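You operate a simulated robot arm through the tools that you are given. There is no shell and no other tool.

You run a simulated robot arm. Do the job below in one go: nothing can be reset, and whatever is moved stays where it is left.

JOB
Mash the potatoes in the red pot and put its lid back on.
Fine: hob off first, lid on the worktop meanwhile; use the masher and stand it back. Set down upright: masher.

It is judged by the outcome, as a careful person would: the job done as asked, and still so three seconds after it is handed in. It fails if anything else is knocked over, pushed out of place, dropped, spilled or broken. A push-on lid holds only when it is set on centred and level and pressed home; a screw cap is set on level and turned clockwise until tight.

ROBOT AND FRAMES
A 6-joint arm with a two-finger parallel gripper, fixed in place. Base frame: the origin is at the foot of the arm, x ahead of it, y to its left, z up; the work surface is at about z = 0.92. Lengths are in m, angles in rad, forces in N, time in s.
With the tool pointing down near the work surface it reaches from about 0.24 to 0.66 m from the base axis. Its first joint turns from -1.152 to 1.152 rad. Payload 2.9 kg.
The tool frame sits at the grasp point between the pads (the TCP): z along the fingers, y along the line on which they close. The tips reach 0.03 m beyond it. The gripper opens to 0.11 m. The fingers are 0.02 m wide and 0.01 m thick; the gripper's body (0.048 by 0.112 m) begins 0.055 m behind the TCP.
Orientation is that of the tool frame in the base frame, as [roll, pitch, yaw] about the fixed x, y, z axes, in that order (R = Rz(yaw) Ry(pitch) Rx(roll)). With the fingers straight down and closing along the base's y, the tool's x points along the base's -x, its y along +y and its z along -z.

CONTROLS
- The arm moves only by the tool send_rows. Its argument "motion" is a list of rows, each an object of numbers (a shift or turn left out is 0, a gripper value left out holds the last): "x", "y", "z": the shift along the tool's x, y, z in m; "rx", "ry", "rz": the turn, a rotation vector about the tool's x, y, z in rad. In form: [{"x": .., "y": .., "z": .., "rx": .., "ry": .., "rz": ..}, ...]. A call has 1 to 20 rows; each row is the pose to reach, as a shift and turn from the pose commanded when the call began, along the tool's axes at that moment. "grip" is the gripper command, from -1 (fully open) to 1 (shut), values between in proportion, set as the call begins (left out, the last holds). Each row takes 0.2 s and may step no farther than 0.05 m and 0.15 rad from the row before; otherwise, or with a gripper value out of range, the whole call is refused. A pose out of reach is approached as far as the arm can. The call stops where the force on the tool passes 40 N (or 10 N more than at its start, if that is more) or the arm is blocked; 0.2 s more then pass. Each finger travels about 0.108 m/s and halts on what it meets, pressing with about 27 N; the grip force reading is that of the motor and also rises with nothing between the fingers. The clock runs only during rows and for 0.2 s after the last one: add rows that repeat a pose to give the fingers time. The reply holds the time, the measured pose of the TCP, the force on the tool along the base axes, the opening and the grip force, in the units named above and with some noise, with the torque about the TCP (base axes, N m) and any sound that the robot's microphone picked up.
- Cameras (640 x 400 px; columns grow to the right, rows downward): "scene" is fixed at [0.0987, 0.4468, 1.3811]; the picture's right is [-0.57, -0.82, 0.00], its down [-0.54, 0.38, -0.75] and it looks along [0.61, -0.43, -0.66] (base axes); focal length 214 px, centre (320, 200). "wrist" rides on the gripper at [0.072, 0.017, -0.103] in the tool frame; the picture's right is [-0.23, 0.97, 0.00], its down [-0.76, -0.18, -0.62] and it looks along [-0.61, -0.14, 0.78] (tool axes); focal length 222 px, centre (320, 200). There is no depth. A picture from a camera that has moved, and an enlarged one, comes with that camera's place and axes in the base frame and with its lens. The place of the scene camera against the robot may be out by one fixed shift of up to 0.018 m in any direction.
- get_image(camera): a new picture of that camera. No time passes.
- close_up(camera, box): a new picture of the part [left, top, right, bottom] of that camera's present view, enlarged. No time passes.
- sign_off(): hands the job in; it is judged then, once.

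Nothing tells you positions but the pictures and the camera data. Unless the task says otherwise, let go and move clear before handing in.

The tools are called after ">>>" by a JSON object that holds its "method" and its "body". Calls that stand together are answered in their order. send_rows: Moves the arm, as the interface text tells. Its arguments: {"type":"object","properties":{"motion":{"type":"array","items":{"type":"object","properties":{"x":{"type":"number"},"y":{"type":"number"},"z":{"type":"number"},"rx":{"type":"number"},"ry":{"type":"number"},"rz":{"type":"number"}}}},"grip":{"type":"number"}},"required":["motion"]} The other tools are called the same way: get_image (camera) takes a picture; close_up (camera, box) takes an enlarged picture of a part of a camera's view; sign_off () hands the job in.

At the start:

```text
t: 0.0
tcp_pos: [0.2856, 0.1405, 1.35]
tool_rot: [-3.139, 0.002, 3.141]
contact_force: [0.2, -0.1, 0.3]
torque: [0.0, 0.0, 0.01]
width: 0.1101
gripper_force: 0.0
```

scene: 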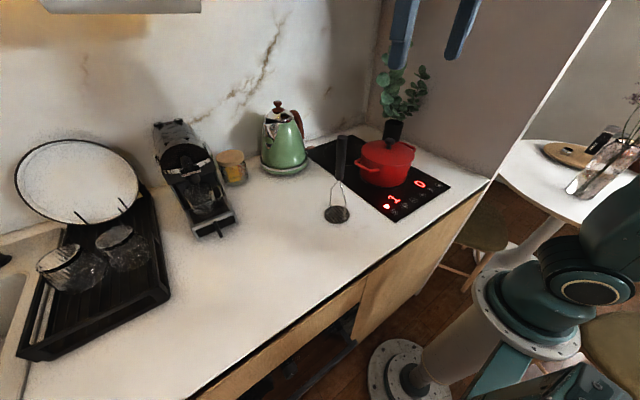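
wrist: 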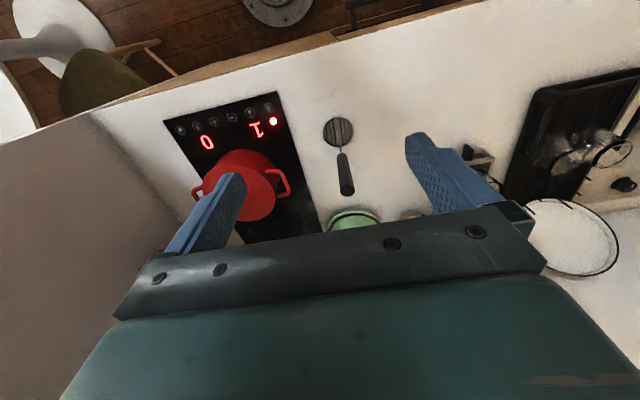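

I see a red pot with a lid on a black induction hob (one zone showing "1", the other "0"), and a masher standing on the worktop beside the hob. I'll look closer before moving.

>>> {"method": "close_up", "body": {"camera": "scene", "box": [300, 100, 480, 230]}}

>>> {"method": "close_up", "body": {"camera": "wrist", "box": [150, 70, 400, 240]}}

>>> {"method": "close_up", "body": {"camera": "scene", "box": [360, 165, 460, 230]}}

```text
3.08 times, centred on (390, 165) of scene
camera zoom: at [0.0987, 0.4468, 1.3811], right [-0.57, -0.82, 0.0], down [-0.54, 0.38, -0.75], along [0.61, -0.43, -0.66], focal length 660 px, centre (105, 308)
```

zoom: 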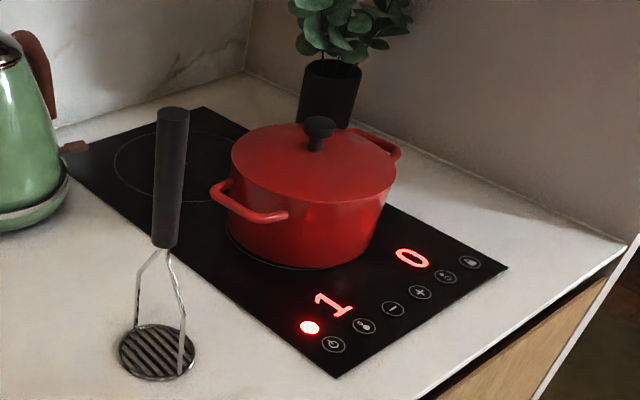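

```text
2.35 times, centred on (275, 155) of wrist
camera zoom: at [0.2129, 0.1566, 1.4543], right [0.23, 0.97, 0.0], down [0.76, -0.18, 0.62], along [0.61, -0.14, -0.78], focal length 523 px, centre (426, 306)
```

zoom: 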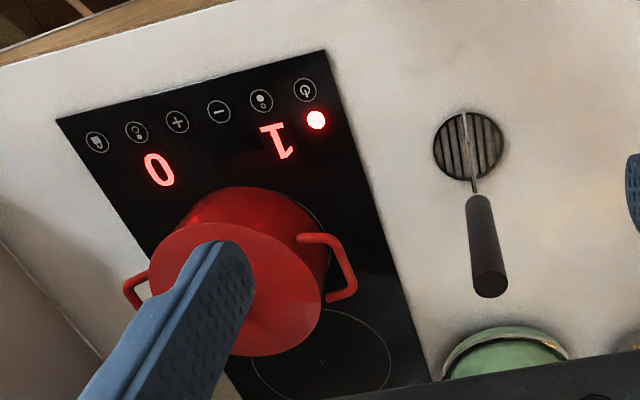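

```text
6.15 times, centred on (410, 198) of scene
camera zoom: at [0.0987, 0.4468, 1.3811], right [-0.57, -0.82, 0.0], down [-0.54, 0.38, -0.75], along [0.61, -0.43, -0.66], focal length 1320 px, centre (-234, 215)
```

zoom: 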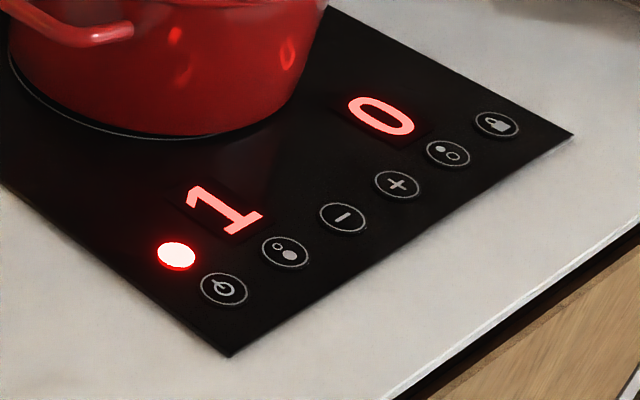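

The pot sits at about (0.50, −0.12) on the front zone, which is on level 1. The power key is at about (0.337, 0.008), and the masher stands at about (0.43, 0.15). I'll shut the gripper and move above the power key, well clear of everything, then look again.

>>> {"method": "send_rows", "body": {"grip": 1, "motion": [{"x": -0.008, "y": -0.022, "z": 0.03}, {"x": -0.017, "y": -0.044, "z": 0.06}, {"x": -0.026, "y": -0.066, "z": 0.09}, {"x": -0.034, "y": -0.088, "z": 0.12}, {"x": -0.043, "y": -0.11, "z": 0.16}, {"x": -0.0514, "y": -0.1325, "z": 0.2}, {"x": -0.0514, "y": -0.1325, "z": 0.2}]}}

>>> {"method": "get_image", "body": {"camera": "wrist"}}

>>> {"method": "get_image", "body": {"camera": "scene"}}

```text
t: 1.6
tcp_pos: [0.3348, 0.0084, 1.1473]
tool_rot: [-3.141, 0.001, 3.141]
contact_force: [-0.5, -0.7, -0.3]
torque: [0.0, 0.0, -0.05]
width: 0.0
gripper_force: 26.9
```

```text
taken
camera wrist: at [0.2628, 0.0252, 1.2518], right [0.23, 0.97, 0.0], down [0.76, -0.18, 0.62], along [0.61, -0.14, -0.78], focal length 222 px, centre (320, 200)
```

wrist: 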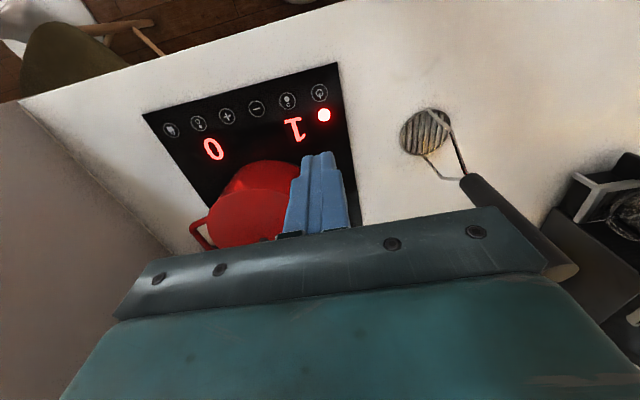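

```text
taken
```

scene: 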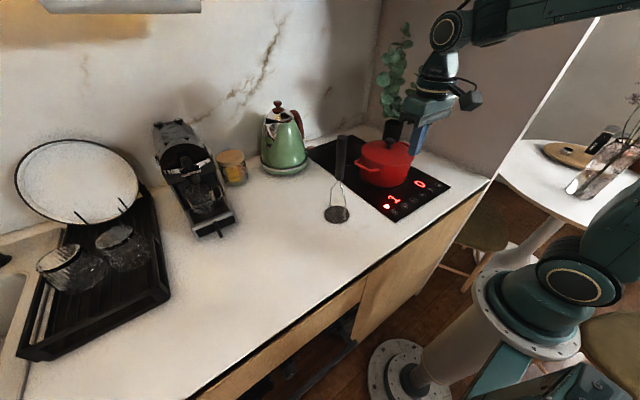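

The power key comes out at about (0.336, 0.009) in both wrist views, and the tool is already over it. I'll lower to just above the hob surface.

>>> {"method": "send_rows", "body": {"motion": [{"x": -0.001, "z": 0.04}, {"x": -0.001, "z": 0.08}, {"x": -0.001, "z": 0.12}, {"x": -0.001, "z": 0.15}, {"x": -0.001, "z": 0.17}, {"x": -0.001, "z": 0.178}, {"x": -0.001, "z": 0.178}]}}

>>> {"method": "close_up", "body": {"camera": "wrist", "box": [200, 60, 400, 190]}}

>>> {"method": "close_up", "body": {"camera": "scene", "box": [360, 130, 460, 220]}}

```text
t: 3.2
tcp_pos: [0.3371, 0.0069, 0.9725]
tool_rot: [-3.142, 0.001, -3.141]
contact_force: [0.2, 0.1, -0.2]
torque: [-0.02, 0.02, 0.01]
width: 0.0
gripper_force: 26.5
```

```text
3.08 times, centred on (300, 125) of wrist
camera zoom: at [0.265, 0.0244, 1.0761], right [0.23, 0.97, 0.0], down [0.76, -0.18, 0.62], along [0.61, -0.14, -0.78], focal length 684 px, centre (382, 431)
```

zoom: 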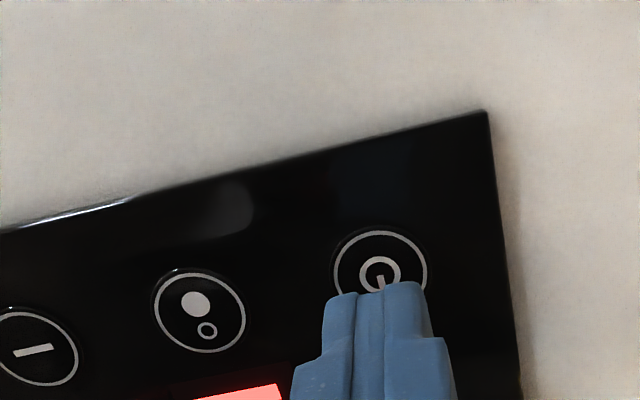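

```text
4.44 times, centred on (410, 175) of scene
camera zoom: at [0.0987, 0.4468, 1.3811], right [-0.57, -0.82, 0.0], down [-0.54, 0.38, -0.75], along [0.61, -0.43, -0.66], focal length 953 px, centre (-80, 311)
```

zoom: 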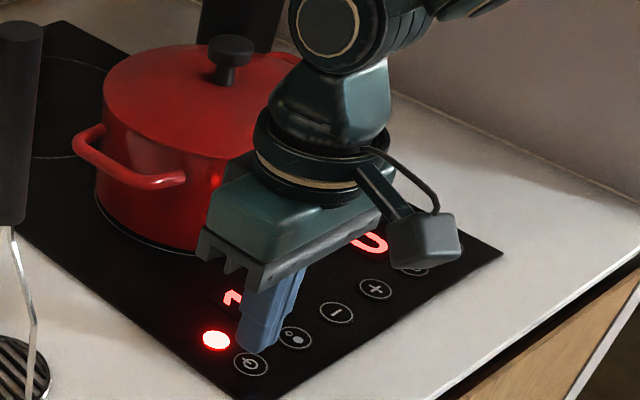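

The fingertips are right above the power key. I'll press down slowly.

>>> {"method": "send_rows", "body": {"motion": [{"y": 0.001, "z": 0.006}, {"y": 0.001, "z": 0.01}, {"y": 0.001, "z": 0.013}, {"y": 0.001, "z": 0.016}, {"y": 0.001, "z": 0.019}, {"y": 0.001, "z": 0.022}]}}

>>> {"method": "close_up", "body": {"camera": "scene", "box": [360, 130, 460, 220]}}

```text
t: 4.6
tcp_pos: [0.3366, 0.0079, 0.9535]
tool_rot: [-3.141, 0.004, -3.14]
contact_force: [-3.1, 0.7, 8.4]
torque: [-0.02, 0.17, 0.02]
width: 0.0
gripper_force: 27.3
heard: click
stopped in row 6: the force on the tool passed its limit at 50 N (the readings are from after the stop); the commanded pose is now the measured one
```

```text
4.44 times, centred on (410, 175) of scene
camera zoom: at [0.0985, 0.4468, 1.3812], right [-0.57, -0.82, 0.0], down [-0.54, 0.38, -0.75], along [0.61, -0.43, -0.66], focal length 953 px, centre (-80, 311)
```

zoom: 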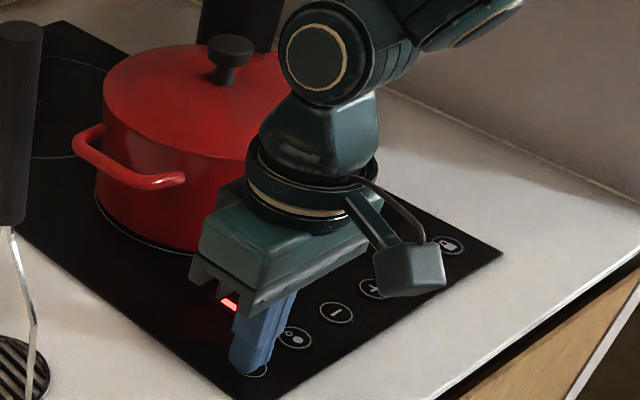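

I heard a click, and the hob lights changed. I'll lift off and check the display.

>>> {"method": "send_rows", "body": {"motion": [{"z": -0.02}, {"z": -0.06}, {"z": -0.1}, {"z": -0.14}, {"z": -0.18}, {"z": -0.22}, {"z": -0.22}]}}

>>> {"method": "get_image", "body": {"camera": "wrist"}}

>>> {"method": "close_up", "body": {"camera": "scene", "box": [300, 60, 460, 220]}}

```text
t: 6.2
tcp_pos: [0.3351, 0.0081, 1.1742]
tool_rot: [3.141, 0.002, -3.141]
contact_force: [-0.9, 0.1, -0.3]
torque: [0.03, 0.01, 0.0]
width: 0.0
gripper_force: 27.1
```

```text
taken
camera wrist: at [0.2636, 0.0238, 1.2786], right [0.23, 0.97, 0.0], down [0.76, -0.18, 0.63], along [0.61, -0.14, -0.78], focal length 222 px, centre (320, 200)
```

wrist: 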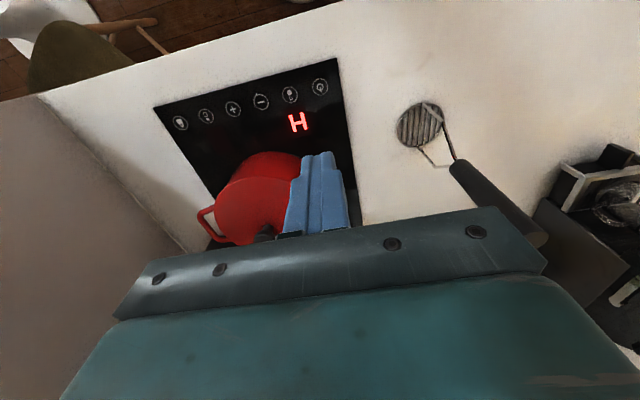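

```text
2.50 times, centred on (380, 140) of scene
camera zoom: at [0.0987, 0.4468, 1.3811], right [-0.57, -0.82, 0.0], down [-0.54, 0.38, -0.75], along [0.61, -0.43, -0.66], focal length 536 px, centre (170, 350)
```

zoom: 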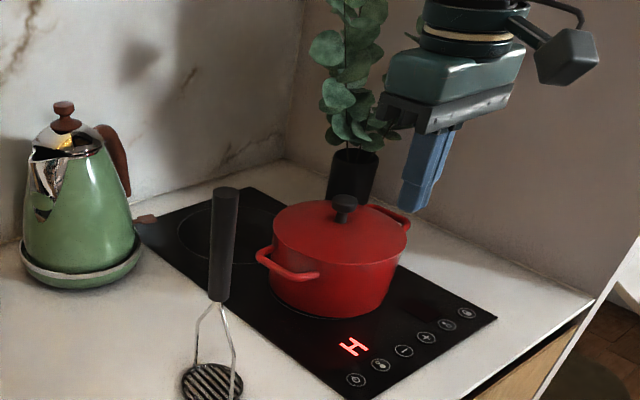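

The hob now shows only "H" (residual heat), so it is off. I'll go higher for a clean view of the pot, lid knob and plant.

>>> {"method": "send_rows", "body": {"motion": [{"x": -0.01, "y": -0.014, "z": -0.035}, {"x": -0.02, "y": -0.028, "z": -0.07}, {"x": -0.032, "y": -0.044, "z": -0.105}, {"x": -0.043, "y": -0.058, "z": -0.14}, {"x": -0.054, "y": -0.073, "z": -0.175}, {"x": -0.065, "y": -0.088, "z": -0.206}, {"x": -0.065, "y": -0.088, "z": -0.206}]}}

>>> {"method": "get_image", "body": {"camera": "wrist"}}

>>> {"method": "close_up", "body": {"camera": "wrist", "box": [220, 60, 420, 190]}}

>>> {"method": "get_image", "body": {"camera": "scene"}}

```text
t: 7.5
tcp_pos: [0.3977, -0.0735, 1.3625]
tool_rot: [-3.138, 0.028, 3.134]
contact_force: [13.5, -1.4, -19.5]
torque: [0.03, 0.15, -0.02]
width: 0.0
gripper_force: 27.0
out of reach, approached as far as the arm can: row 6
stopped in row 6: the force on the tool passed its limit at 92 N (the readings are from after the stop); the commanded pose is now the measured one
```

```text
taken
camera wrist: at [0.3238, -0.0552, 1.4643], right [0.23, 0.97, 0.0], down [0.74, -0.18, 0.64], along [0.63, -0.15, -0.76], focal length 222 px, centre (320, 200)
```

wrist: 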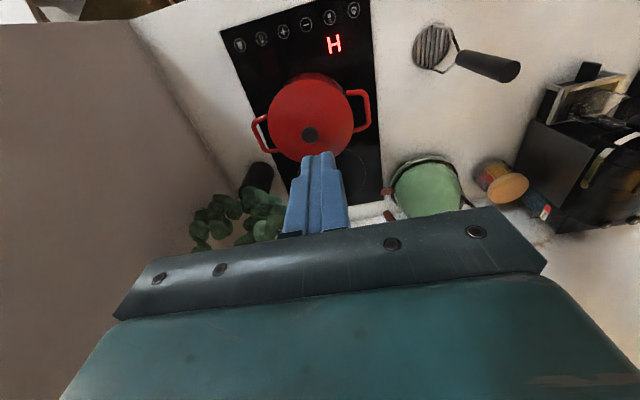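

```text
3.08 times, centred on (320, 125) of wrist
camera zoom: at [0.3238, -0.0552, 1.4643], right [0.23, 0.97, 0.0], down [0.74, -0.18, 0.64], along [0.63, -0.15, -0.76], focal length 684 px, centre (320, 431)
```

zoom: 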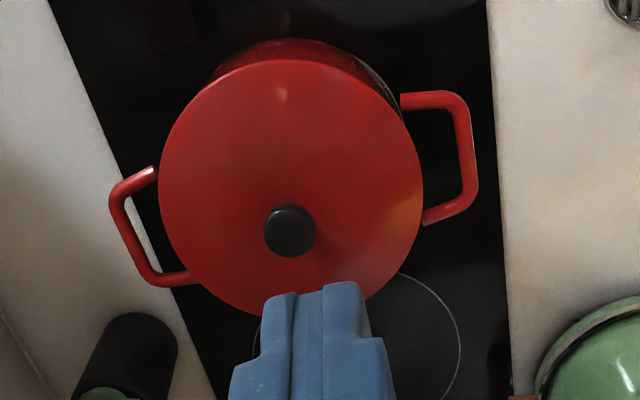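

```text
taken
```

scene: 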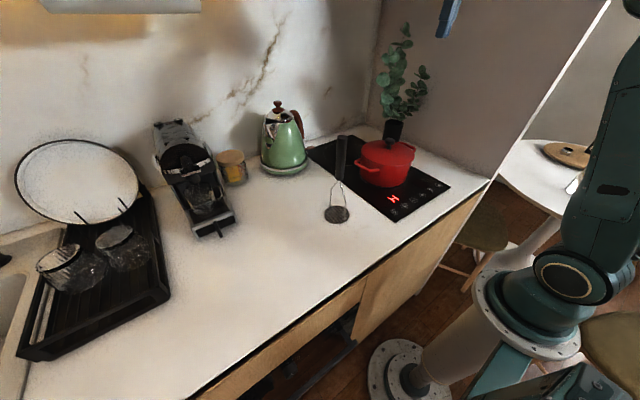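

The knob looks to be near (0.50, −0.117), with its top at about z 1.06. The plant is behind the pot at about (0.57, −0.25). I'll level the tool, open the gripper, and approach turned about 55° so that the gripper's thin side faces the plant.

>>> {"method": "send_rows", "body": {"grip": -1, "motion": [{"z": 0.03, "ry": 0.014}, {"z": 0.06, "ry": 0.028}, {"z": 0.1, "ry": 0.028}, {"z": 0.1, "ry": 0.028}]}}

```text
t: 8.6
tcp_pos: [0.4005, -0.0706, 1.261]
tool_rot: [-3.137, -0.005, 3.136]
contact_force: [0.5, -1.1, -0.2]
torque: [-0.02, 0.0, 0.01]
width: 0.1098
gripper_force: 0.1
```

The tool is level and open at z 1.26. Next I'll rotate about 55° and move closer to a point above the knob.

>>> {"method": "send_rows", "body": {"motion": [{"rz": 0.137, "x": -0.012, "y": -0.005, "z": 0.011}, {"rz": 0.274, "x": -0.024, "y": -0.01, "z": 0.022}, {"rz": 0.411, "x": -0.036, "y": -0.015, "z": 0.033}, {"rz": 0.548, "x": -0.048, "y": -0.02, "z": 0.044}, {"rz": 0.685, "x": -0.06, "y": -0.025, "z": 0.055}, {"rz": 0.822, "x": -0.072, "y": -0.03, "z": 0.066}, {"rz": 0.96, "x": -0.085, "y": -0.0345, "z": 0.075}, {"rz": 0.96, "x": -0.085, "y": -0.0345, "z": 0.075}]}}

>>> {"method": "get_image", "body": {"camera": "wrist"}}

>>> {"method": "get_image", "body": {"camera": "scene"}}

```text
t: 10.3
tcp_pos: [0.4846, -0.1087, 1.1866]
tool_rot: [-3.136, 0.001, 2.173]
contact_force: [0.4, 0.8, -0.8]
torque: [0.01, 0.02, 0.01]
width: 0.1101
gripper_force: 0.1
```

```text
taken
camera wrist: at [0.4585, -0.0389, 1.2915], right [0.93, 0.36, 0.0], down [0.29, -0.73, 0.62], along [0.22, -0.58, -0.78], focal length 222 px, centre (320, 200)
```

wrist: 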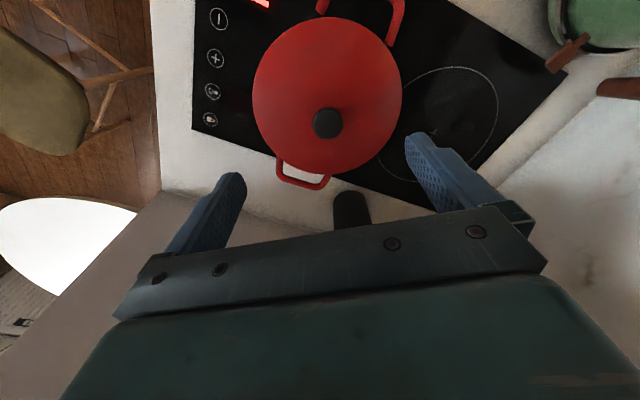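

```text
taken
```

scene: 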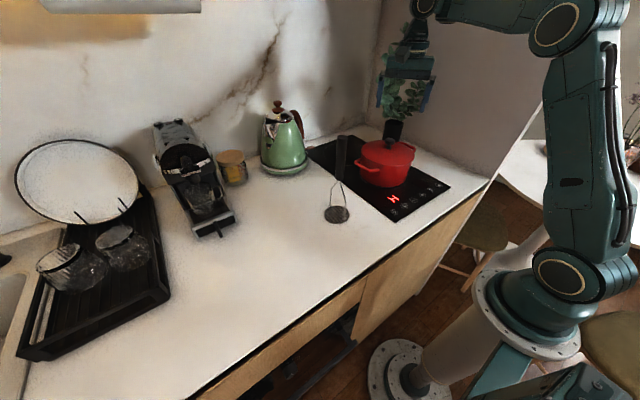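

The two wrist views place the knob at about (0.4915, −0.111), with its top at about z 1.07. I'll centre over it and lower part of the way, then check.

>>> {"method": "send_rows", "body": {"motion": [{"x": -0.003, "y": 0.0022, "z": 0.03, "rx": -0.005}, {"x": -0.0058, "y": 0.0044, "z": 0.06, "rx": -0.005}, {"x": -0.0058, "y": 0.0044, "z": 0.0666, "rx": -0.005}, {"x": -0.0058, "y": 0.0044, "z": 0.0666, "rx": -0.005}]}}

>>> {"method": "get_image", "body": {"camera": "wrist"}}

>>> {"method": "close_up", "body": {"camera": "scene", "box": [340, 60, 460, 200]}}

```text
t: 11.3
tcp_pos: [0.5144, -0.1143, 1.1442]
tool_rot: [-3.139, -0.003, 2.174]
contact_force: [-0.5, 0.0, -1.2]
torque: [0.02, 0.0, -0.03]
width: 0.11
gripper_force: 0.0
out of reach, approached as far as the arm can: row 1, 2, 3
```

```text
taken
camera wrist: at [0.4871, -0.0446, 1.2484], right [0.93, 0.37, 0.0], down [0.29, -0.73, 0.62], along [0.23, -0.58, -0.78], focal length 222 px, centre (320, 200)
```

wrist: 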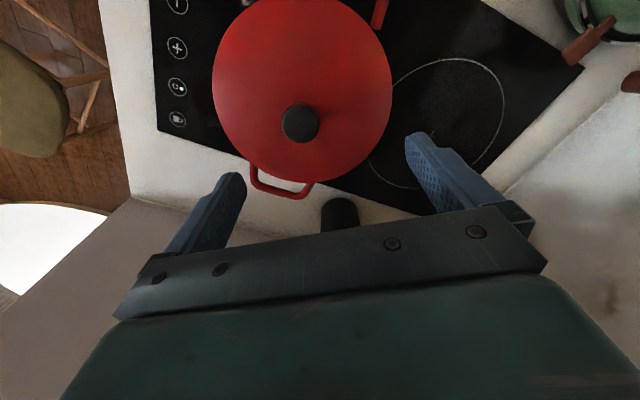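

```text
2.86 times, centred on (400, 130) of scene
camera zoom: at [0.0987, 0.4468, 1.3811], right [-0.57, -0.82, 0.0], down [-0.54, 0.38, -0.75], along [0.61, -0.43, -0.66], focal length 613 px, centre (91, 400)
```

zoom: 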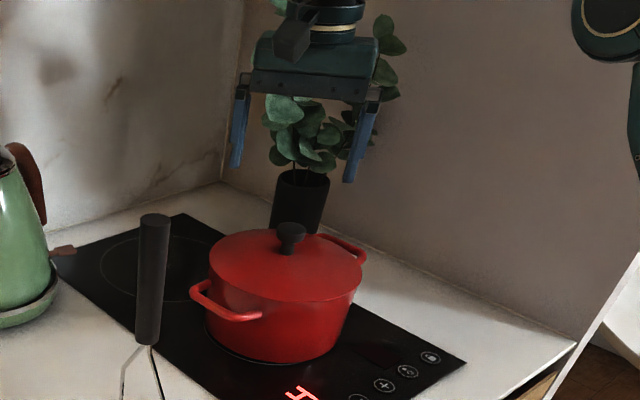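

The arm stopped short, at (0.514, −0.114, 1.144), because it reported the pose as out of reach. I'll make a tiny move to find out where the commanded pose stands now.

>>> {"method": "send_rows", "body": {"motion": [{"z": -0.002}, {"z": -0.002}]}}

```text
t: 11.9
tcp_pos: [0.5159, -0.0993, 1.1453]
tool_rot: [3.127, -0.049, 2.172]
contact_force: [0.4, 0.3, -0.5]
torque: [0.01, -0.02, 0.0]
width: 0.1098
gripper_force: 0.1
out of reach, approached as far as the arm can: row 1
```

The pose is wandering against a joint limit. I'll look at the arm before deciding how to go on.

>>> {"method": "get_image", "body": {"camera": "scene"}}

>>> {"method": "get_image", "body": {"camera": "wrist"}}

```text
taken
```

scene: 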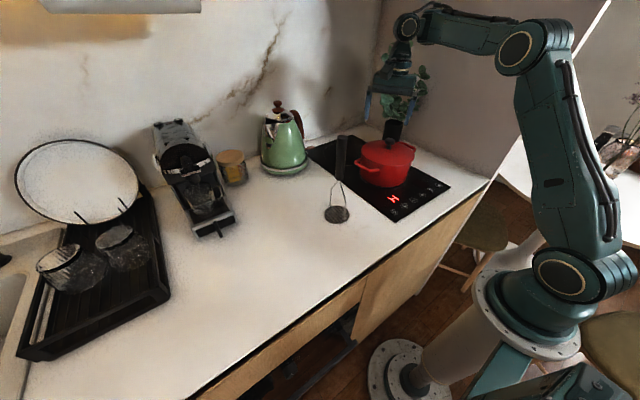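

```text
taken
camera wrist: at [0.491, -0.0348, 1.2517], right [0.93, 0.36, 0.0], down [0.29, -0.76, 0.58], along [0.21, -0.54, -0.81], focal length 222 px, centre (320, 200)
```

wrist: 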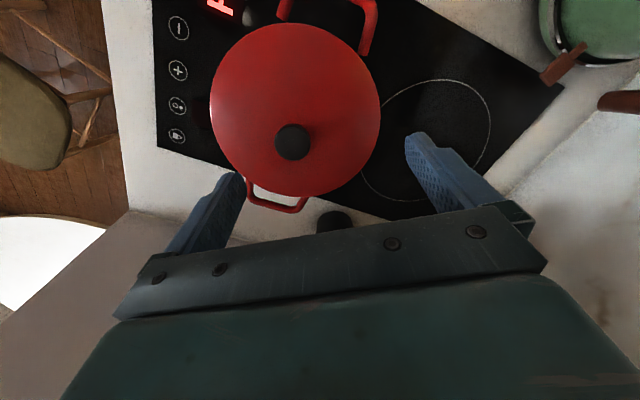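

I'll hold the commanded pose for a moment to see whether the arm is still travelling towards it.

>>> {"method": "send_rows", "body": {"motion": [{"z": 0.0}]}}

```text
t: 12.3
tcp_pos: [0.5162, -0.099, 1.1443]
tool_rot: [3.127, -0.05, 2.172]
contact_force: [0.4, -0.4, 0.3]
torque: [-0.02, 0.0, 0.0]
width: 0.11
gripper_force: 0.0
```

The arm is steady, but something, possibly the wrist-roll joint, is limiting this yaw. I'll level the tool, turn the yaw part of the way back, rise a little, and see whether the pose is reachable.

>>> {"method": "send_rows", "body": {"motion": [{"x": 0.002, "y": -0.007, "z": -0.015, "rx": 0.007, "ry": -0.025, "rz": -0.1}, {"x": 0.005, "y": -0.018, "z": -0.03, "rx": 0.0146, "ry": -0.05, "rz": -0.2}, {"x": 0.0073, "y": -0.0265, "z": -0.04, "rx": 0.0146, "ry": -0.05, "rz": -0.3}, {"x": 0.0073, "y": -0.0265, "z": -0.04, "rx": 0.0146, "ry": -0.05, "rz": -0.3}]}}

```text
t: 13.3
tcp_pos: [0.4825, -0.1239, 1.1854]
tool_rot: [-3.119, 0.043, 2.476]
contact_force: [0.4, 1.3, -0.6]
torque: [-0.02, -0.04, -0.01]
width: 0.1101
gripper_force: 0.0
out of reach, approached as far as the arm can: row 1, 2, 3, 4
```

It is still reported out of reach. I'll look at the arm's posture closely.

>>> {"method": "close_up", "body": {"camera": "scene", "box": [340, 0, 640, 300]}}

>>> {"method": "get_image", "body": {"camera": "wrist"}}

```text
1.33 times, centred on (490, 150) of scene
camera zoom: at [0.0987, 0.4468, 1.3812], right [-0.57, -0.82, 0.0], down [-0.54, 0.38, -0.75], along [0.61, -0.43, -0.66], focal length 286 px, centre (93, 267)
```

zoom: 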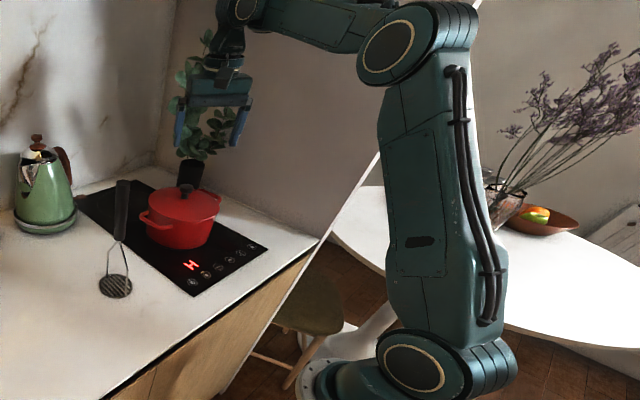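

```text
taken
camera wrist: at [0.4345, -0.0607, 1.2859], right [0.78, 0.62, -0.01], down [0.48, -0.58, 0.66], along [0.4, -0.52, -0.75], focal length 222 px, centre (320, 200)
```

wrist: 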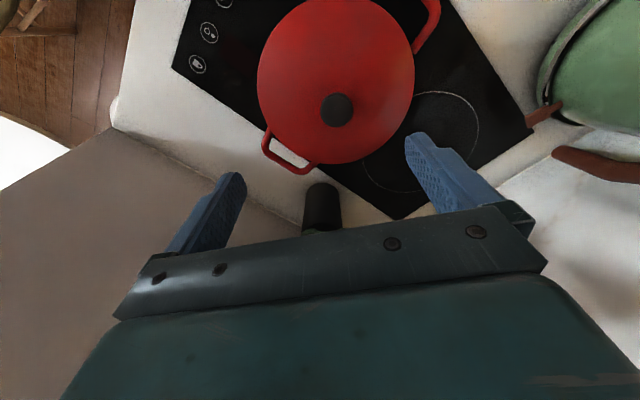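

I'll try just levelling the tool here, without moving it anywhere.

>>> {"method": "send_rows", "body": {"motion": [{"rx": -0.01, "ry": 0.02}, {"rx": -0.0226, "ry": 0.043}, {"rx": -0.0226, "ry": 0.043}]}}

```text
t: 14.2
tcp_pos: [0.4765, -0.1235, 1.1768]
tool_rot: [3.141, 0.002, 2.475]
contact_force: [1.1, 0.1, 0.0]
torque: [-0.01, 0.01, 0.04]
width: 0.1102
gripper_force: 0.0
out of reach, approached as far as the arm can: row 1, 2, 3
```

The commands seem to accumulate from the requested pose, not the reached one, so some of those tilts came from my corrections. I'll go back up and away to a pose that worked before, at the original yaw, and start the approach from there.

>>> {"method": "send_rows", "body": {"motion": [{"x": 0.012, "y": 0.001, "z": -0.02, "rz": -0.132}, {"x": 0.024, "y": 0.001, "z": -0.04, "rz": -0.264}, {"x": 0.036, "y": 0.002, "z": -0.06, "rz": -0.396}, {"x": 0.048, "y": 0.003, "z": -0.08, "rz": -0.528}, {"x": 0.0605, "y": 0.0033, "z": -0.098, "rz": -0.661}, {"x": 0.0605, "y": 0.0033, "z": -0.098, "rz": -0.661}]}}

>>> {"method": "get_image", "body": {"camera": "scene"}}

```text
t: 15.6
tcp_pos: [0.4195, -0.0803, 1.26]
tool_rot: [-3.139, 0.003, 3.135]
contact_force: [-0.1, -0.2, -0.6]
torque: [0.02, -0.01, 0.03]
width: 0.1102
gripper_force: 0.0
out of reach, approached as far as the arm can: row 1, 4
```

```text
taken
```

scene: 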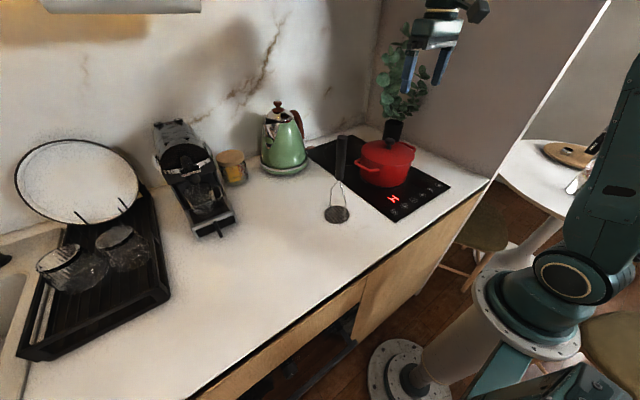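

That pose was reached exactly, and the arm's posture is back to the original one. I'll keep this yaw (closing along y) and go to a point over the knob in small steps.

>>> {"method": "send_rows", "body": {"motion": [{"x": -0.018, "y": -0.008, "z": 0.02}, {"x": -0.036, "y": -0.016, "z": 0.04}, {"x": -0.054, "y": -0.023, "z": 0.06}, {"x": -0.0715, "y": -0.031, "z": 0.08}, {"x": -0.0715, "y": -0.031, "z": 0.09}, {"x": -0.0715, "y": -0.031, "z": 0.1}, {"x": -0.0715, "y": -0.031, "z": 0.1}]}}

>>> {"method": "get_image", "body": {"camera": "scene"}}

>>> {"method": "get_image", "body": {"camera": "wrist"}}

```text
t: 17.1
tcp_pos: [0.4915, -0.111, 1.1588]
tool_rot: [-3.139, 0.004, 3.134]
contact_force: [-0.4, -0.9, 0.3]
torque: [-0.03, 0.03, -0.03]
width: 0.1098
gripper_force: 0.1
```

```text
taken
```

scene: 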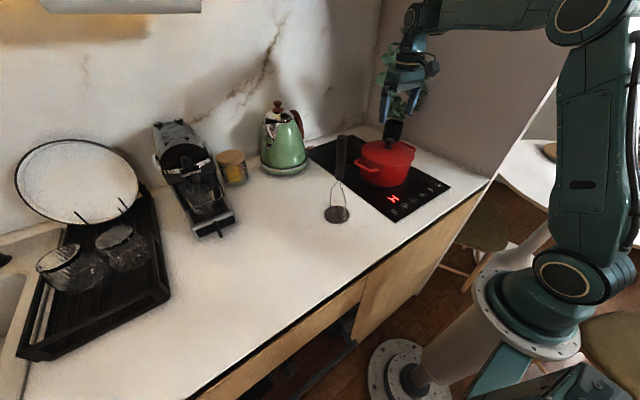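

```text
taken
camera wrist: at [0.4182, -0.0935, 1.2645], right [0.23, 0.97, 0.0], down [0.76, -0.18, 0.63], along [0.61, -0.15, -0.78], focal length 222 px, centre (320, 200)
```

wrist: 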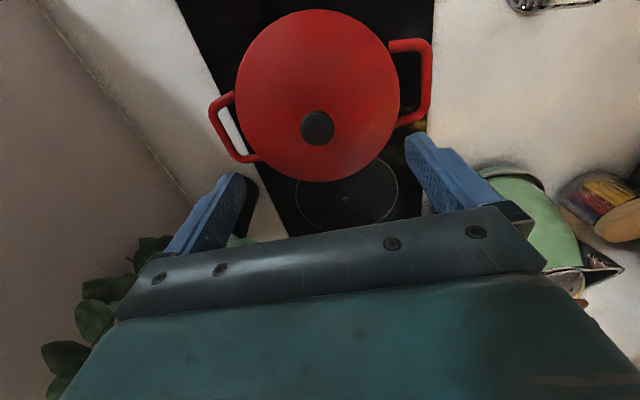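

The tool is over the knob at z 1.159 with the posture intact. The knob is at about (0.4915, −0.1135), with its top at about 1.063. I'll lower until the fingers are around it, then check the centring.

>>> {"method": "send_rows", "body": {"motion": [{"y": -0.0015, "z": 0.02}, {"y": -0.0025, "z": 0.04}, {"y": -0.0025, "z": 0.06}, {"y": -0.0025, "z": 0.06}]}}

>>> {"method": "get_image", "body": {"camera": "wrist"}}

>>> {"method": "close_up", "body": {"camera": "scene", "box": [340, 60, 460, 200]}}

```text
t: 18.1
tcp_pos: [0.4907, -0.1136, 1.1003]
tool_rot: [-3.14, 0.003, 3.134]
contact_force: [0.1, -0.5, 0.1]
torque: [-0.05, 0.02, -0.01]
width: 0.1101
gripper_force: 0.0
```

```text
taken
camera wrist: at [0.4188, -0.0962, 1.2043], right [0.23, 0.97, 0.0], down [0.76, -0.18, 0.63], along [0.61, -0.15, -0.78], focal length 222 px, centre (320, 200)
```

wrist: 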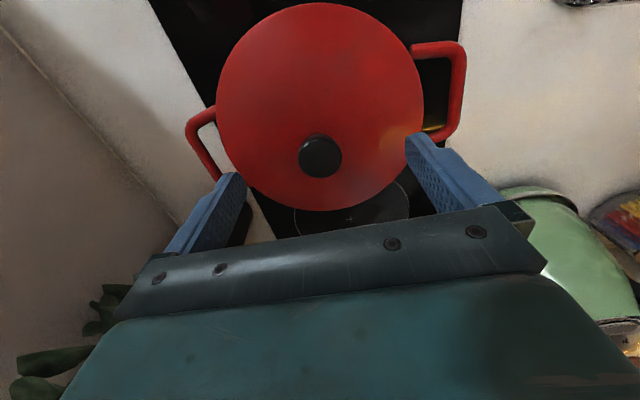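

```text
2.86 times, centred on (400, 130) of scene
camera zoom: at [0.0987, 0.4468, 1.3811], right [-0.57, -0.82, 0.0], down [-0.54, 0.38, -0.75], along [0.61, -0.43, -0.66], focal length 613 px, centre (91, 400)
```

zoom: 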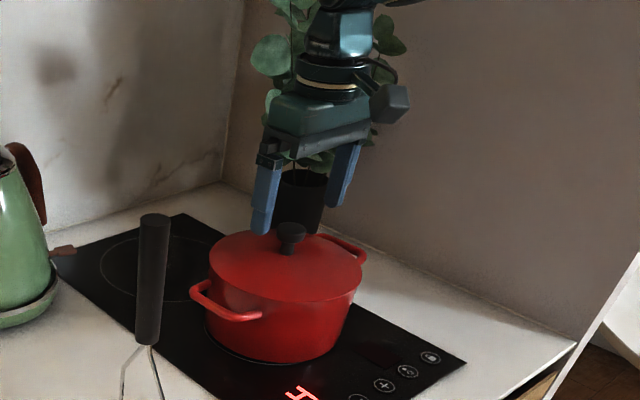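

The knob is centred between the fingers. I'll lower gently to around the knob, watching for contact.

>>> {"method": "send_rows", "body": {"motion": [{"z": 0.012}, {"z": 0.022}, {"z": 0.028}, {"z": 0.031}, {"z": 0.031}]}}

>>> {"method": "get_image", "body": {"camera": "wrist"}}

>>> {"method": "close_up", "body": {"camera": "scene", "box": [360, 100, 430, 200]}}

```text
t: 19.4
tcp_pos: [0.4906, -0.1137, 1.0696]
tool_rot: [-3.141, 0.003, 3.134]
contact_force: [0.0, 0.1, 0.0]
torque: [0.01, -0.01, -0.01]
width: 0.1102
gripper_force: 0.0
```

```text
taken
camera wrist: at [0.4186, -0.0966, 1.1735], right [0.23, 0.97, 0.0], down [0.76, -0.18, 0.63], along [0.61, -0.15, -0.78], focal length 222 px, centre (320, 200)
```

wrist: 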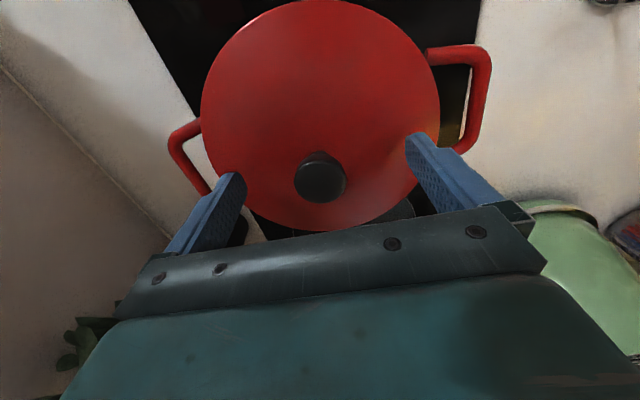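

```text
4.00 times, centred on (395, 150) of scene
camera zoom: at [0.0987, 0.4468, 1.3811], right [-0.57, -0.82, 0.0], down [-0.54, 0.38, -0.75], along [0.61, -0.43, -0.66], focal length 858 px, centre (20, 400)
```

zoom: 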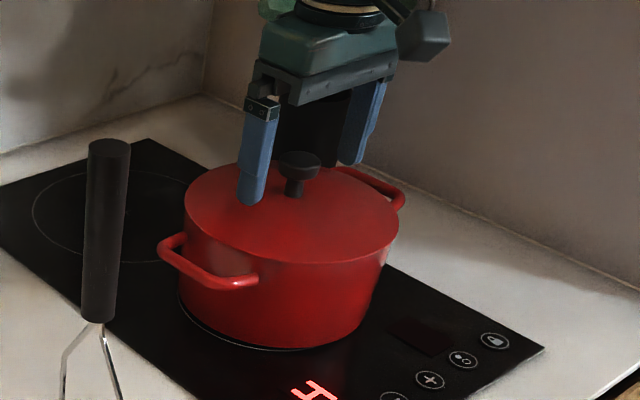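

The knob top is at about z 1.062, just below the TCP, with the fingers straddling it. I'll lower 3 mm more and close on it.

>>> {"method": "send_rows", "body": {"motion": [{"z": 0.003}]}}

>>> {"method": "send_rows", "body": {"grip": 1, "motion": [{"z": 0}, {"z": 0}, {"z": 0}, {"z": 0}, {"z": 0}]}}

>>> {"method": "get_image", "body": {"camera": "wrist"}}

>>> {"method": "close_up", "body": {"camera": "scene", "box": [360, 100, 430, 200]}}

```text
t: 19.8
tcp_pos: [0.4913, -0.1127, 1.0673]
tool_rot: [-3.14, 0.003, 3.134]
contact_force: [-0.4, 0.1, 0.1]
torque: [0.0, 0.03, 0.0]
width: 0.1099
gripper_force: 0.1
```

```text
t: 20.9
tcp_pos: [0.4919, -0.1143, 1.0682]
tool_rot: [3.141, 0.007, 3.135]
contact_force: [1.5, -4.4, 0.0]
torque: [-0.14, -0.13, 0.0]
width: 0.0323
gripper_force: 27.4
```

```text
taken
camera wrist: at [0.4192, -0.0967, 1.171], right [0.23, 0.97, 0.0], down [0.76, -0.18, 0.63], along [0.61, -0.15, -0.78], focal length 222 px, centre (320, 200)
```

wrist: 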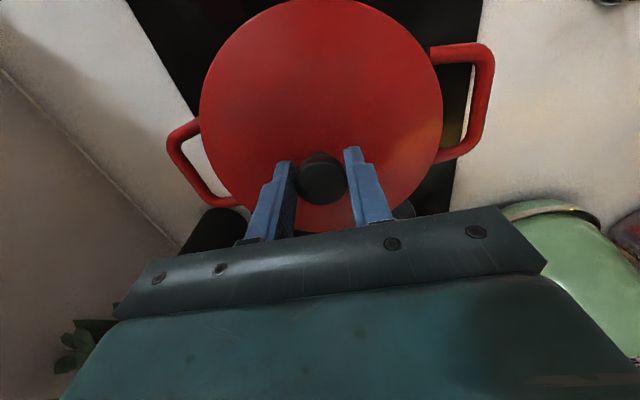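

```text
4.00 times, centred on (395, 150) of scene
camera zoom: at [0.0988, 0.4466, 1.3812], right [-0.57, -0.82, 0.0], down [-0.54, 0.38, -0.75], along [0.61, -0.43, -0.66], focal length 858 px, centre (20, 400)
```

zoom: 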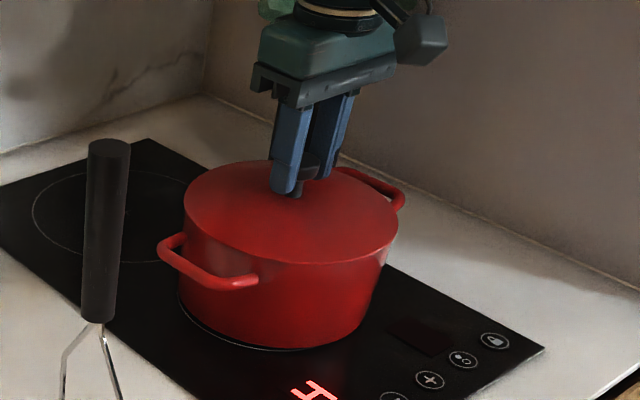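

The knob is gripped at a width of 32 mm. I'll lift slowly and check that only the lid comes up.

>>> {"method": "send_rows", "body": {"motion": [{"y": -0.001, "z": -0.004}, {"y": -0.001, "z": -0.009}, {"y": -0.001, "z": -0.015}, {"y": -0.001, "z": -0.022}, {"y": -0.001, "z": -0.03}, {"y": -0.001, "z": -0.03}]}}

>>> {"method": "close_up", "body": {"camera": "scene", "box": [340, 60, 460, 200]}}

>>> {"method": "get_image", "body": {"camera": "wrist"}}

```text
t: 22.4
tcp_pos: [0.4918, -0.1151, 1.0972]
tool_rot: [-3.14, 0.004, 3.135]
contact_force: [0.7, -0.3, -2.2]
torque: [-0.01, 0.04, 0.01]
width: 0.0323
gripper_force: 27.2
```

```text
2.86 times, centred on (400, 130) of scene
camera zoom: at [0.0988, 0.4468, 1.3811], right [-0.57, -0.82, 0.0], down [-0.54, 0.38, -0.75], along [0.61, -0.43, -0.66], focal length 613 px, centre (91, 400)
```

zoom: 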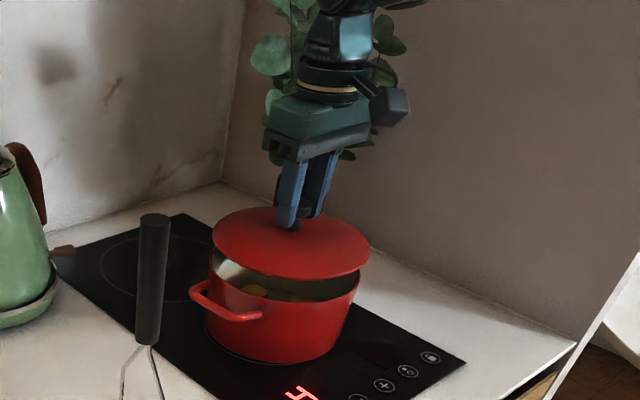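

```text
taken
camera wrist: at [0.4191, -0.0976, 1.2012], right [0.23, 0.97, 0.0], down [0.76, -0.18, 0.63], along [0.61, -0.15, -0.78], focal length 222 px, centre (320, 200)
```

wrist: 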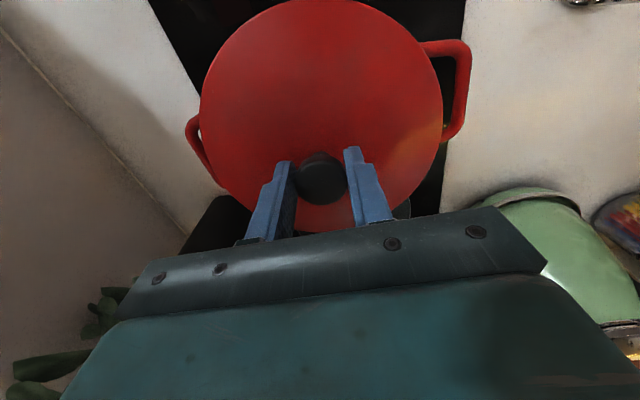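

Only the lid came up, and the potatoes are visible in the pot. I'll carry the lid up and away from the plant, passing in front of and above the masher towards the open worktop on the left.

>>> {"method": "send_rows", "body": {"motion": [{"x": 0.0165, "y": 0.0195, "z": -0.02}, {"x": 0.0365, "y": 0.0425, "z": -0.049}, {"x": 0.0565, "y": 0.0645, "z": -0.079}, {"x": 0.0815, "y": 0.0845, "z": -0.109}, {"x": 0.1065, "y": 0.1045, "z": -0.139}, {"x": 0.1265, "y": 0.1345, "z": -0.154}, {"x": 0.1415, "y": 0.1745, "z": -0.159}, {"x": 0.1415, "y": 0.1745, "z": -0.159}]}}

>>> {"method": "get_image", "body": {"camera": "scene"}}

>>> {"method": "get_image", "body": {"camera": "wrist"}}

```text
t: 24.1
tcp_pos: [0.3511, 0.0619, 1.2542]
tool_rot: [-3.141, 0.003, 3.133]
contact_force: [-0.1, 0.9, -1.5]
torque: [0.04, -0.01, 0.0]
width: 0.0324
gripper_force: 27.1
```

```text
taken
```

scene: 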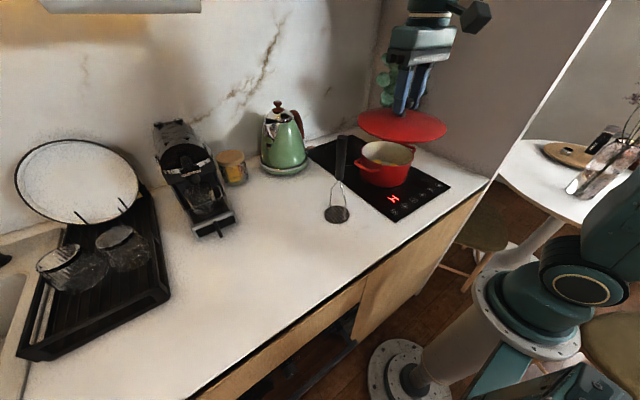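

```text
taken
camera wrist: at [0.2781, 0.0794, 1.3584], right [0.23, 0.97, 0.0], down [0.76, -0.18, 0.63], along [0.61, -0.15, -0.78], focal length 222 px, centre (320, 200)
```

wrist: 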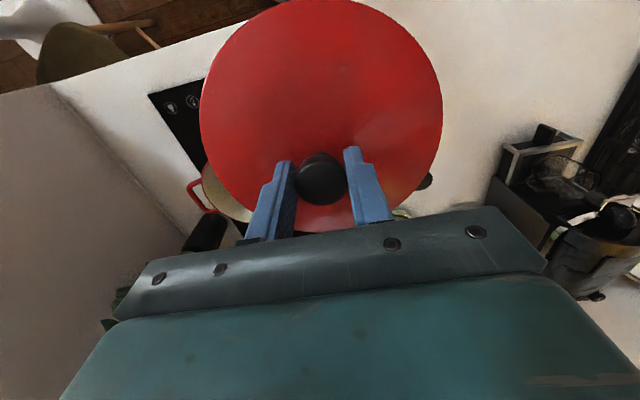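

The lid is held level, with its underside above the masher's top. I'll continue over to the open worktop.

>>> {"method": "send_rows", "body": {"motion": [{"x": 0.01, "y": 0.045}, {"x": 0.015, "y": 0.09}, {"x": 0.015, "y": 0.135}, {"x": 0.005, "y": 0.18}, {"x": -0.01, "y": 0.22}, {"x": -0.025, "y": 0.255}, {"x": -0.025, "y": 0.255}]}}

>>> {"method": "get_image", "body": {"camera": "scene"}}

>>> {"method": "get_image", "body": {"camera": "wrist"}}

```text
t: 25.8
tcp_pos: [0.3791, 0.3178, 1.2519]
tool_rot: [-3.141, 0.005, 3.135]
contact_force: [0.2, -0.5, -2.2]
torque: [0.0, 0.03, -0.01]
width: 0.0325
gripper_force: 27.5
```

```text
taken
```

scene: 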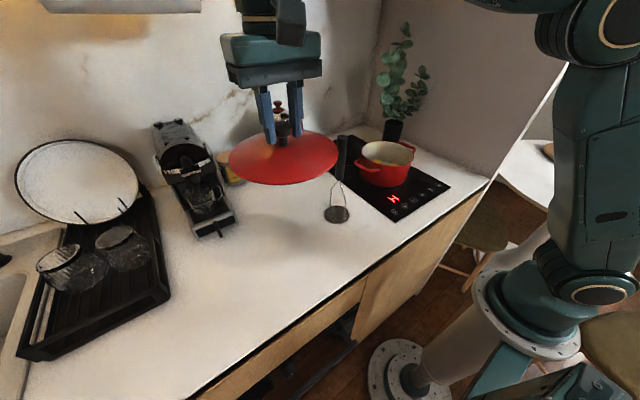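

```text
taken
camera wrist: at [0.3063, 0.3338, 1.3569], right [0.23, 0.97, 0.0], down [0.76, -0.18, 0.63], along [0.61, -0.15, -0.78], focal length 222 px, centre (320, 200)
```

wrist: 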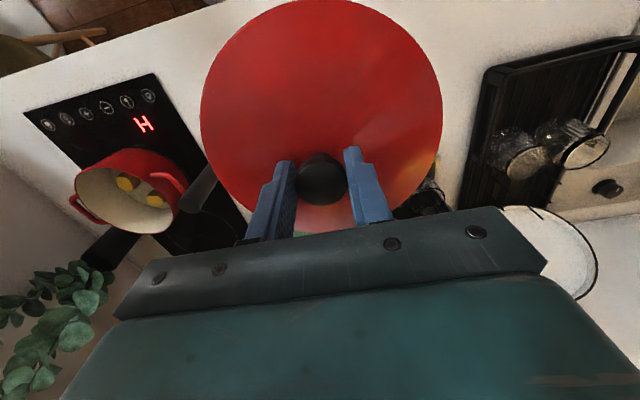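

The spot below is clear. I'll lower the lid towards the worktop.

>>> {"method": "send_rows", "body": {"motion": [{"z": 0.04}, {"z": 0.08}, {"z": 0.12}, {"z": 0.16}, {"z": 0.2}, {"z": 0.235}, {"z": 0.262}, {"z": 0.262}]}}

>>> {"method": "close_up", "body": {"camera": "scene", "box": [180, 120, 420, 290]}}

>>> {"method": "get_image", "body": {"camera": "wrist"}}

```text
t: 27.6
tcp_pos: [0.4436, 0.367, 1.0832]
tool_rot: [-3.139, 0.003, 3.134]
contact_force: [-0.3, 0.2, -3.2]
torque: [0.01, -0.02, 0.0]
width: 0.0325
gripper_force: 26.8
out of reach, approached as far as the arm can: row 2, 3, 4, 5, 6, 7, 8
```

```text
2.35 times, centred on (300, 205) of scene
camera zoom: at [0.0988, 0.4468, 1.3811], right [-0.57, -0.82, 0.0], down [-0.54, 0.38, -0.75], along [0.61, -0.43, -0.66], focal length 505 px, centre (367, 188)
```

zoom: 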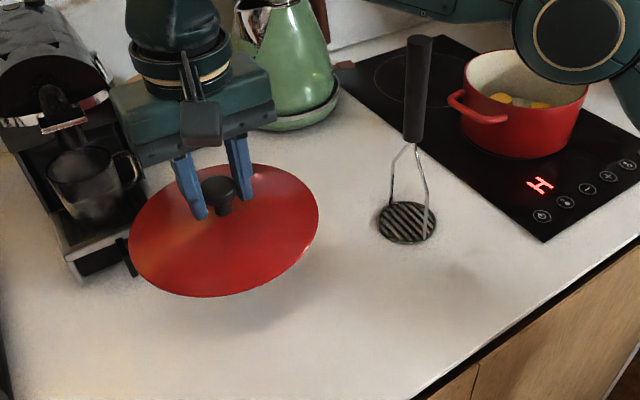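

```text
taken
camera wrist: at [0.3713, 0.3829, 1.1871], right [0.23, 0.97, 0.0], down [0.76, -0.18, 0.63], along [0.61, -0.15, -0.78], focal length 222 px, centre (320, 200)
```

wrist: 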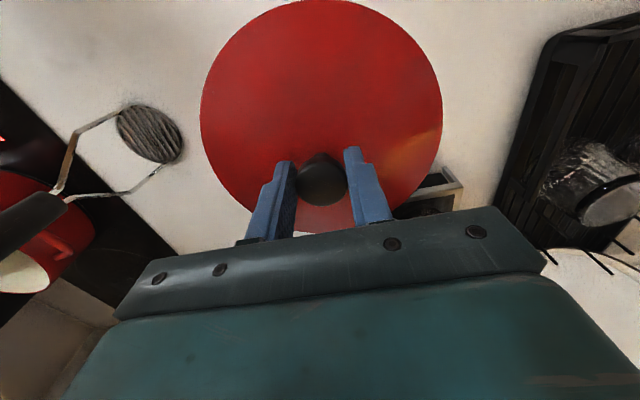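

The arm was pushed outward, because the joint limits don't allow this yaw at this azimuth. The arm seems to want the tool's x axis pointing back at the base, so I'll go back up and turn the yaw to suit the azimuth before lowering.

>>> {"method": "send_rows", "body": {"motion": [{"z": -0.04}, {"z": -0.08, "rz": -0.1}, {"z": -0.12, "rz": -0.23}, {"z": -0.16, "rz": -0.36}, {"z": -0.2, "rz": -0.5}, {"z": -0.2, "rz": -0.65}, {"z": -0.2, "rz": -0.65}]}}

>>> {"method": "get_image", "body": {"camera": "scene"}}

>>> {"method": "get_image", "body": {"camera": "wrist"}}

```text
t: 29.1
tcp_pos: [0.4221, 0.3611, 1.2533]
tool_rot: [-3.139, 0.008, -2.503]
contact_force: [2.7, 9.7, -14.0]
torque: [-0.67, -0.44, -0.57]
width: 0.0325
gripper_force: 27.0
out of reach, approached as far as the arm can: row 4, 5, 6, 7
stopped in row 7: the force on the tool passed its limit at 47 N (the readings are from after the stop); the commanded pose is now the measured one
```

```text
taken
```

scene: 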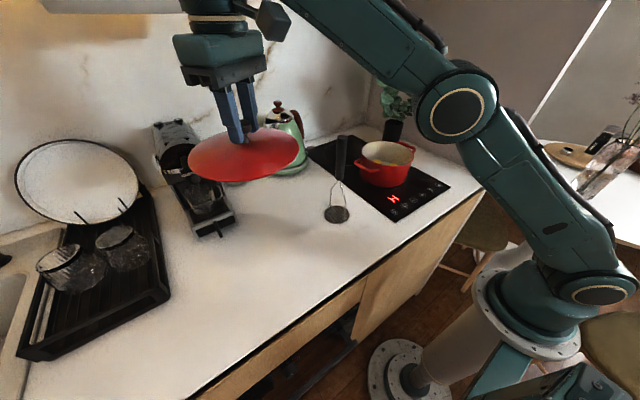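

```text
taken
camera wrist: at [0.3529, 0.3322, 1.3567], right [-0.4, 0.92, 0.0], down [0.71, 0.31, 0.63], along [0.58, 0.25, -0.78], focal length 222 px, centre (320, 200)
```

wrist: 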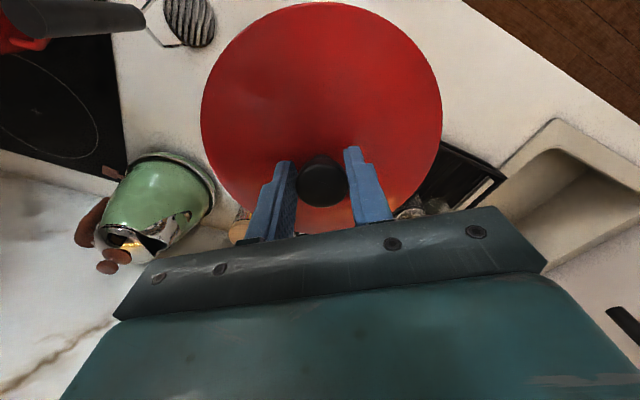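

The arm is still elbow-up but stretched, and the lid is level with the yaw now suiting the azimuth. I'll draw back inward and down a little and check that it behaves normally.

>>> {"method": "send_rows", "body": {"motion": [{"x": 0.01, "y": -0.001, "z": 0.01}, {"x": 0.03, "y": -0.004, "z": 0.03}, {"x": 0.05, "y": -0.007, "z": 0.045}, {"x": 0.0651, "y": -0.0089, "z": 0.063}, {"x": 0.0651, "y": -0.0089, "z": 0.063}]}}

>>> {"method": "get_image", "body": {"camera": "scene"}}

>>> {"method": "get_image", "body": {"camera": "wrist"}}

```text
t: 30.3
tcp_pos: [0.3735, 0.3179, 1.1902]
tool_rot: [-3.14, 0.008, -2.504]
contact_force: [-0.6, 0.2, -2.1]
torque: [-0.01, 0.03, 0.0]
width: 0.0324
gripper_force: 27.3
```

```text
taken
```

scene: 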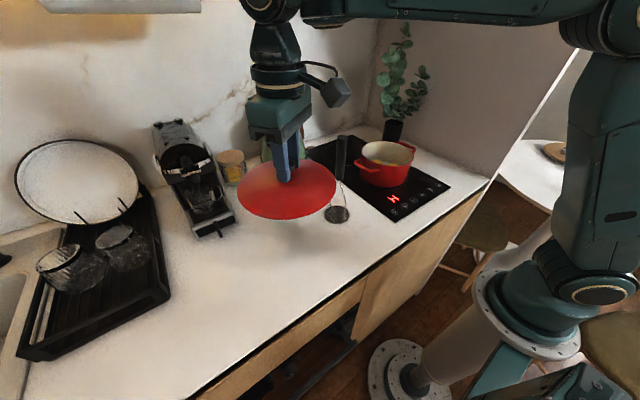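

```text
taken
camera wrist: at [0.3054, 0.2859, 1.2941], right [-0.4, 0.92, 0.0], down [0.71, 0.31, 0.63], along [0.58, 0.25, -0.78], focal length 222 px, centre (320, 200)
```

wrist: 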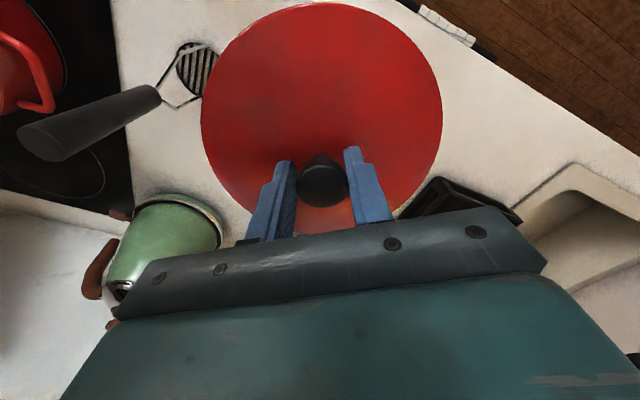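

The arm is behaving normally now, and the landing spot is clear of the masher by about 5 cm and of the edge by about 4 cm. I'll lower the lid.

>>> {"method": "send_rows", "body": {"motion": [{"z": 0.03}, {"z": 0.07}, {"z": 0.11}, {"z": 0.15}, {"z": 0.18}, {"z": 0.2}, {"z": 0.2}]}}

>>> {"method": "close_up", "body": {"camera": "scene", "box": [180, 120, 420, 290]}}

```text
t: 31.9
tcp_pos: [0.3778, 0.3154, 0.9924]
tool_rot: [-3.139, 0.009, -2.502]
contact_force: [-0.3, -0.9, -2.2]
torque: [-0.03, 0.0, 0.01]
width: 0.0323
gripper_force: 27.5
```

```text
2.35 times, centred on (300, 205) of scene
camera zoom: at [0.0988, 0.4468, 1.3811], right [-0.57, -0.82, 0.0], down [-0.54, 0.38, -0.75], along [0.61, -0.43, -0.66], focal length 505 px, centre (367, 188)
```

zoom: 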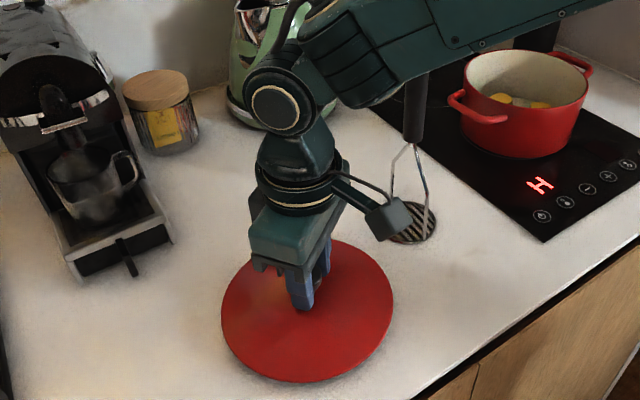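

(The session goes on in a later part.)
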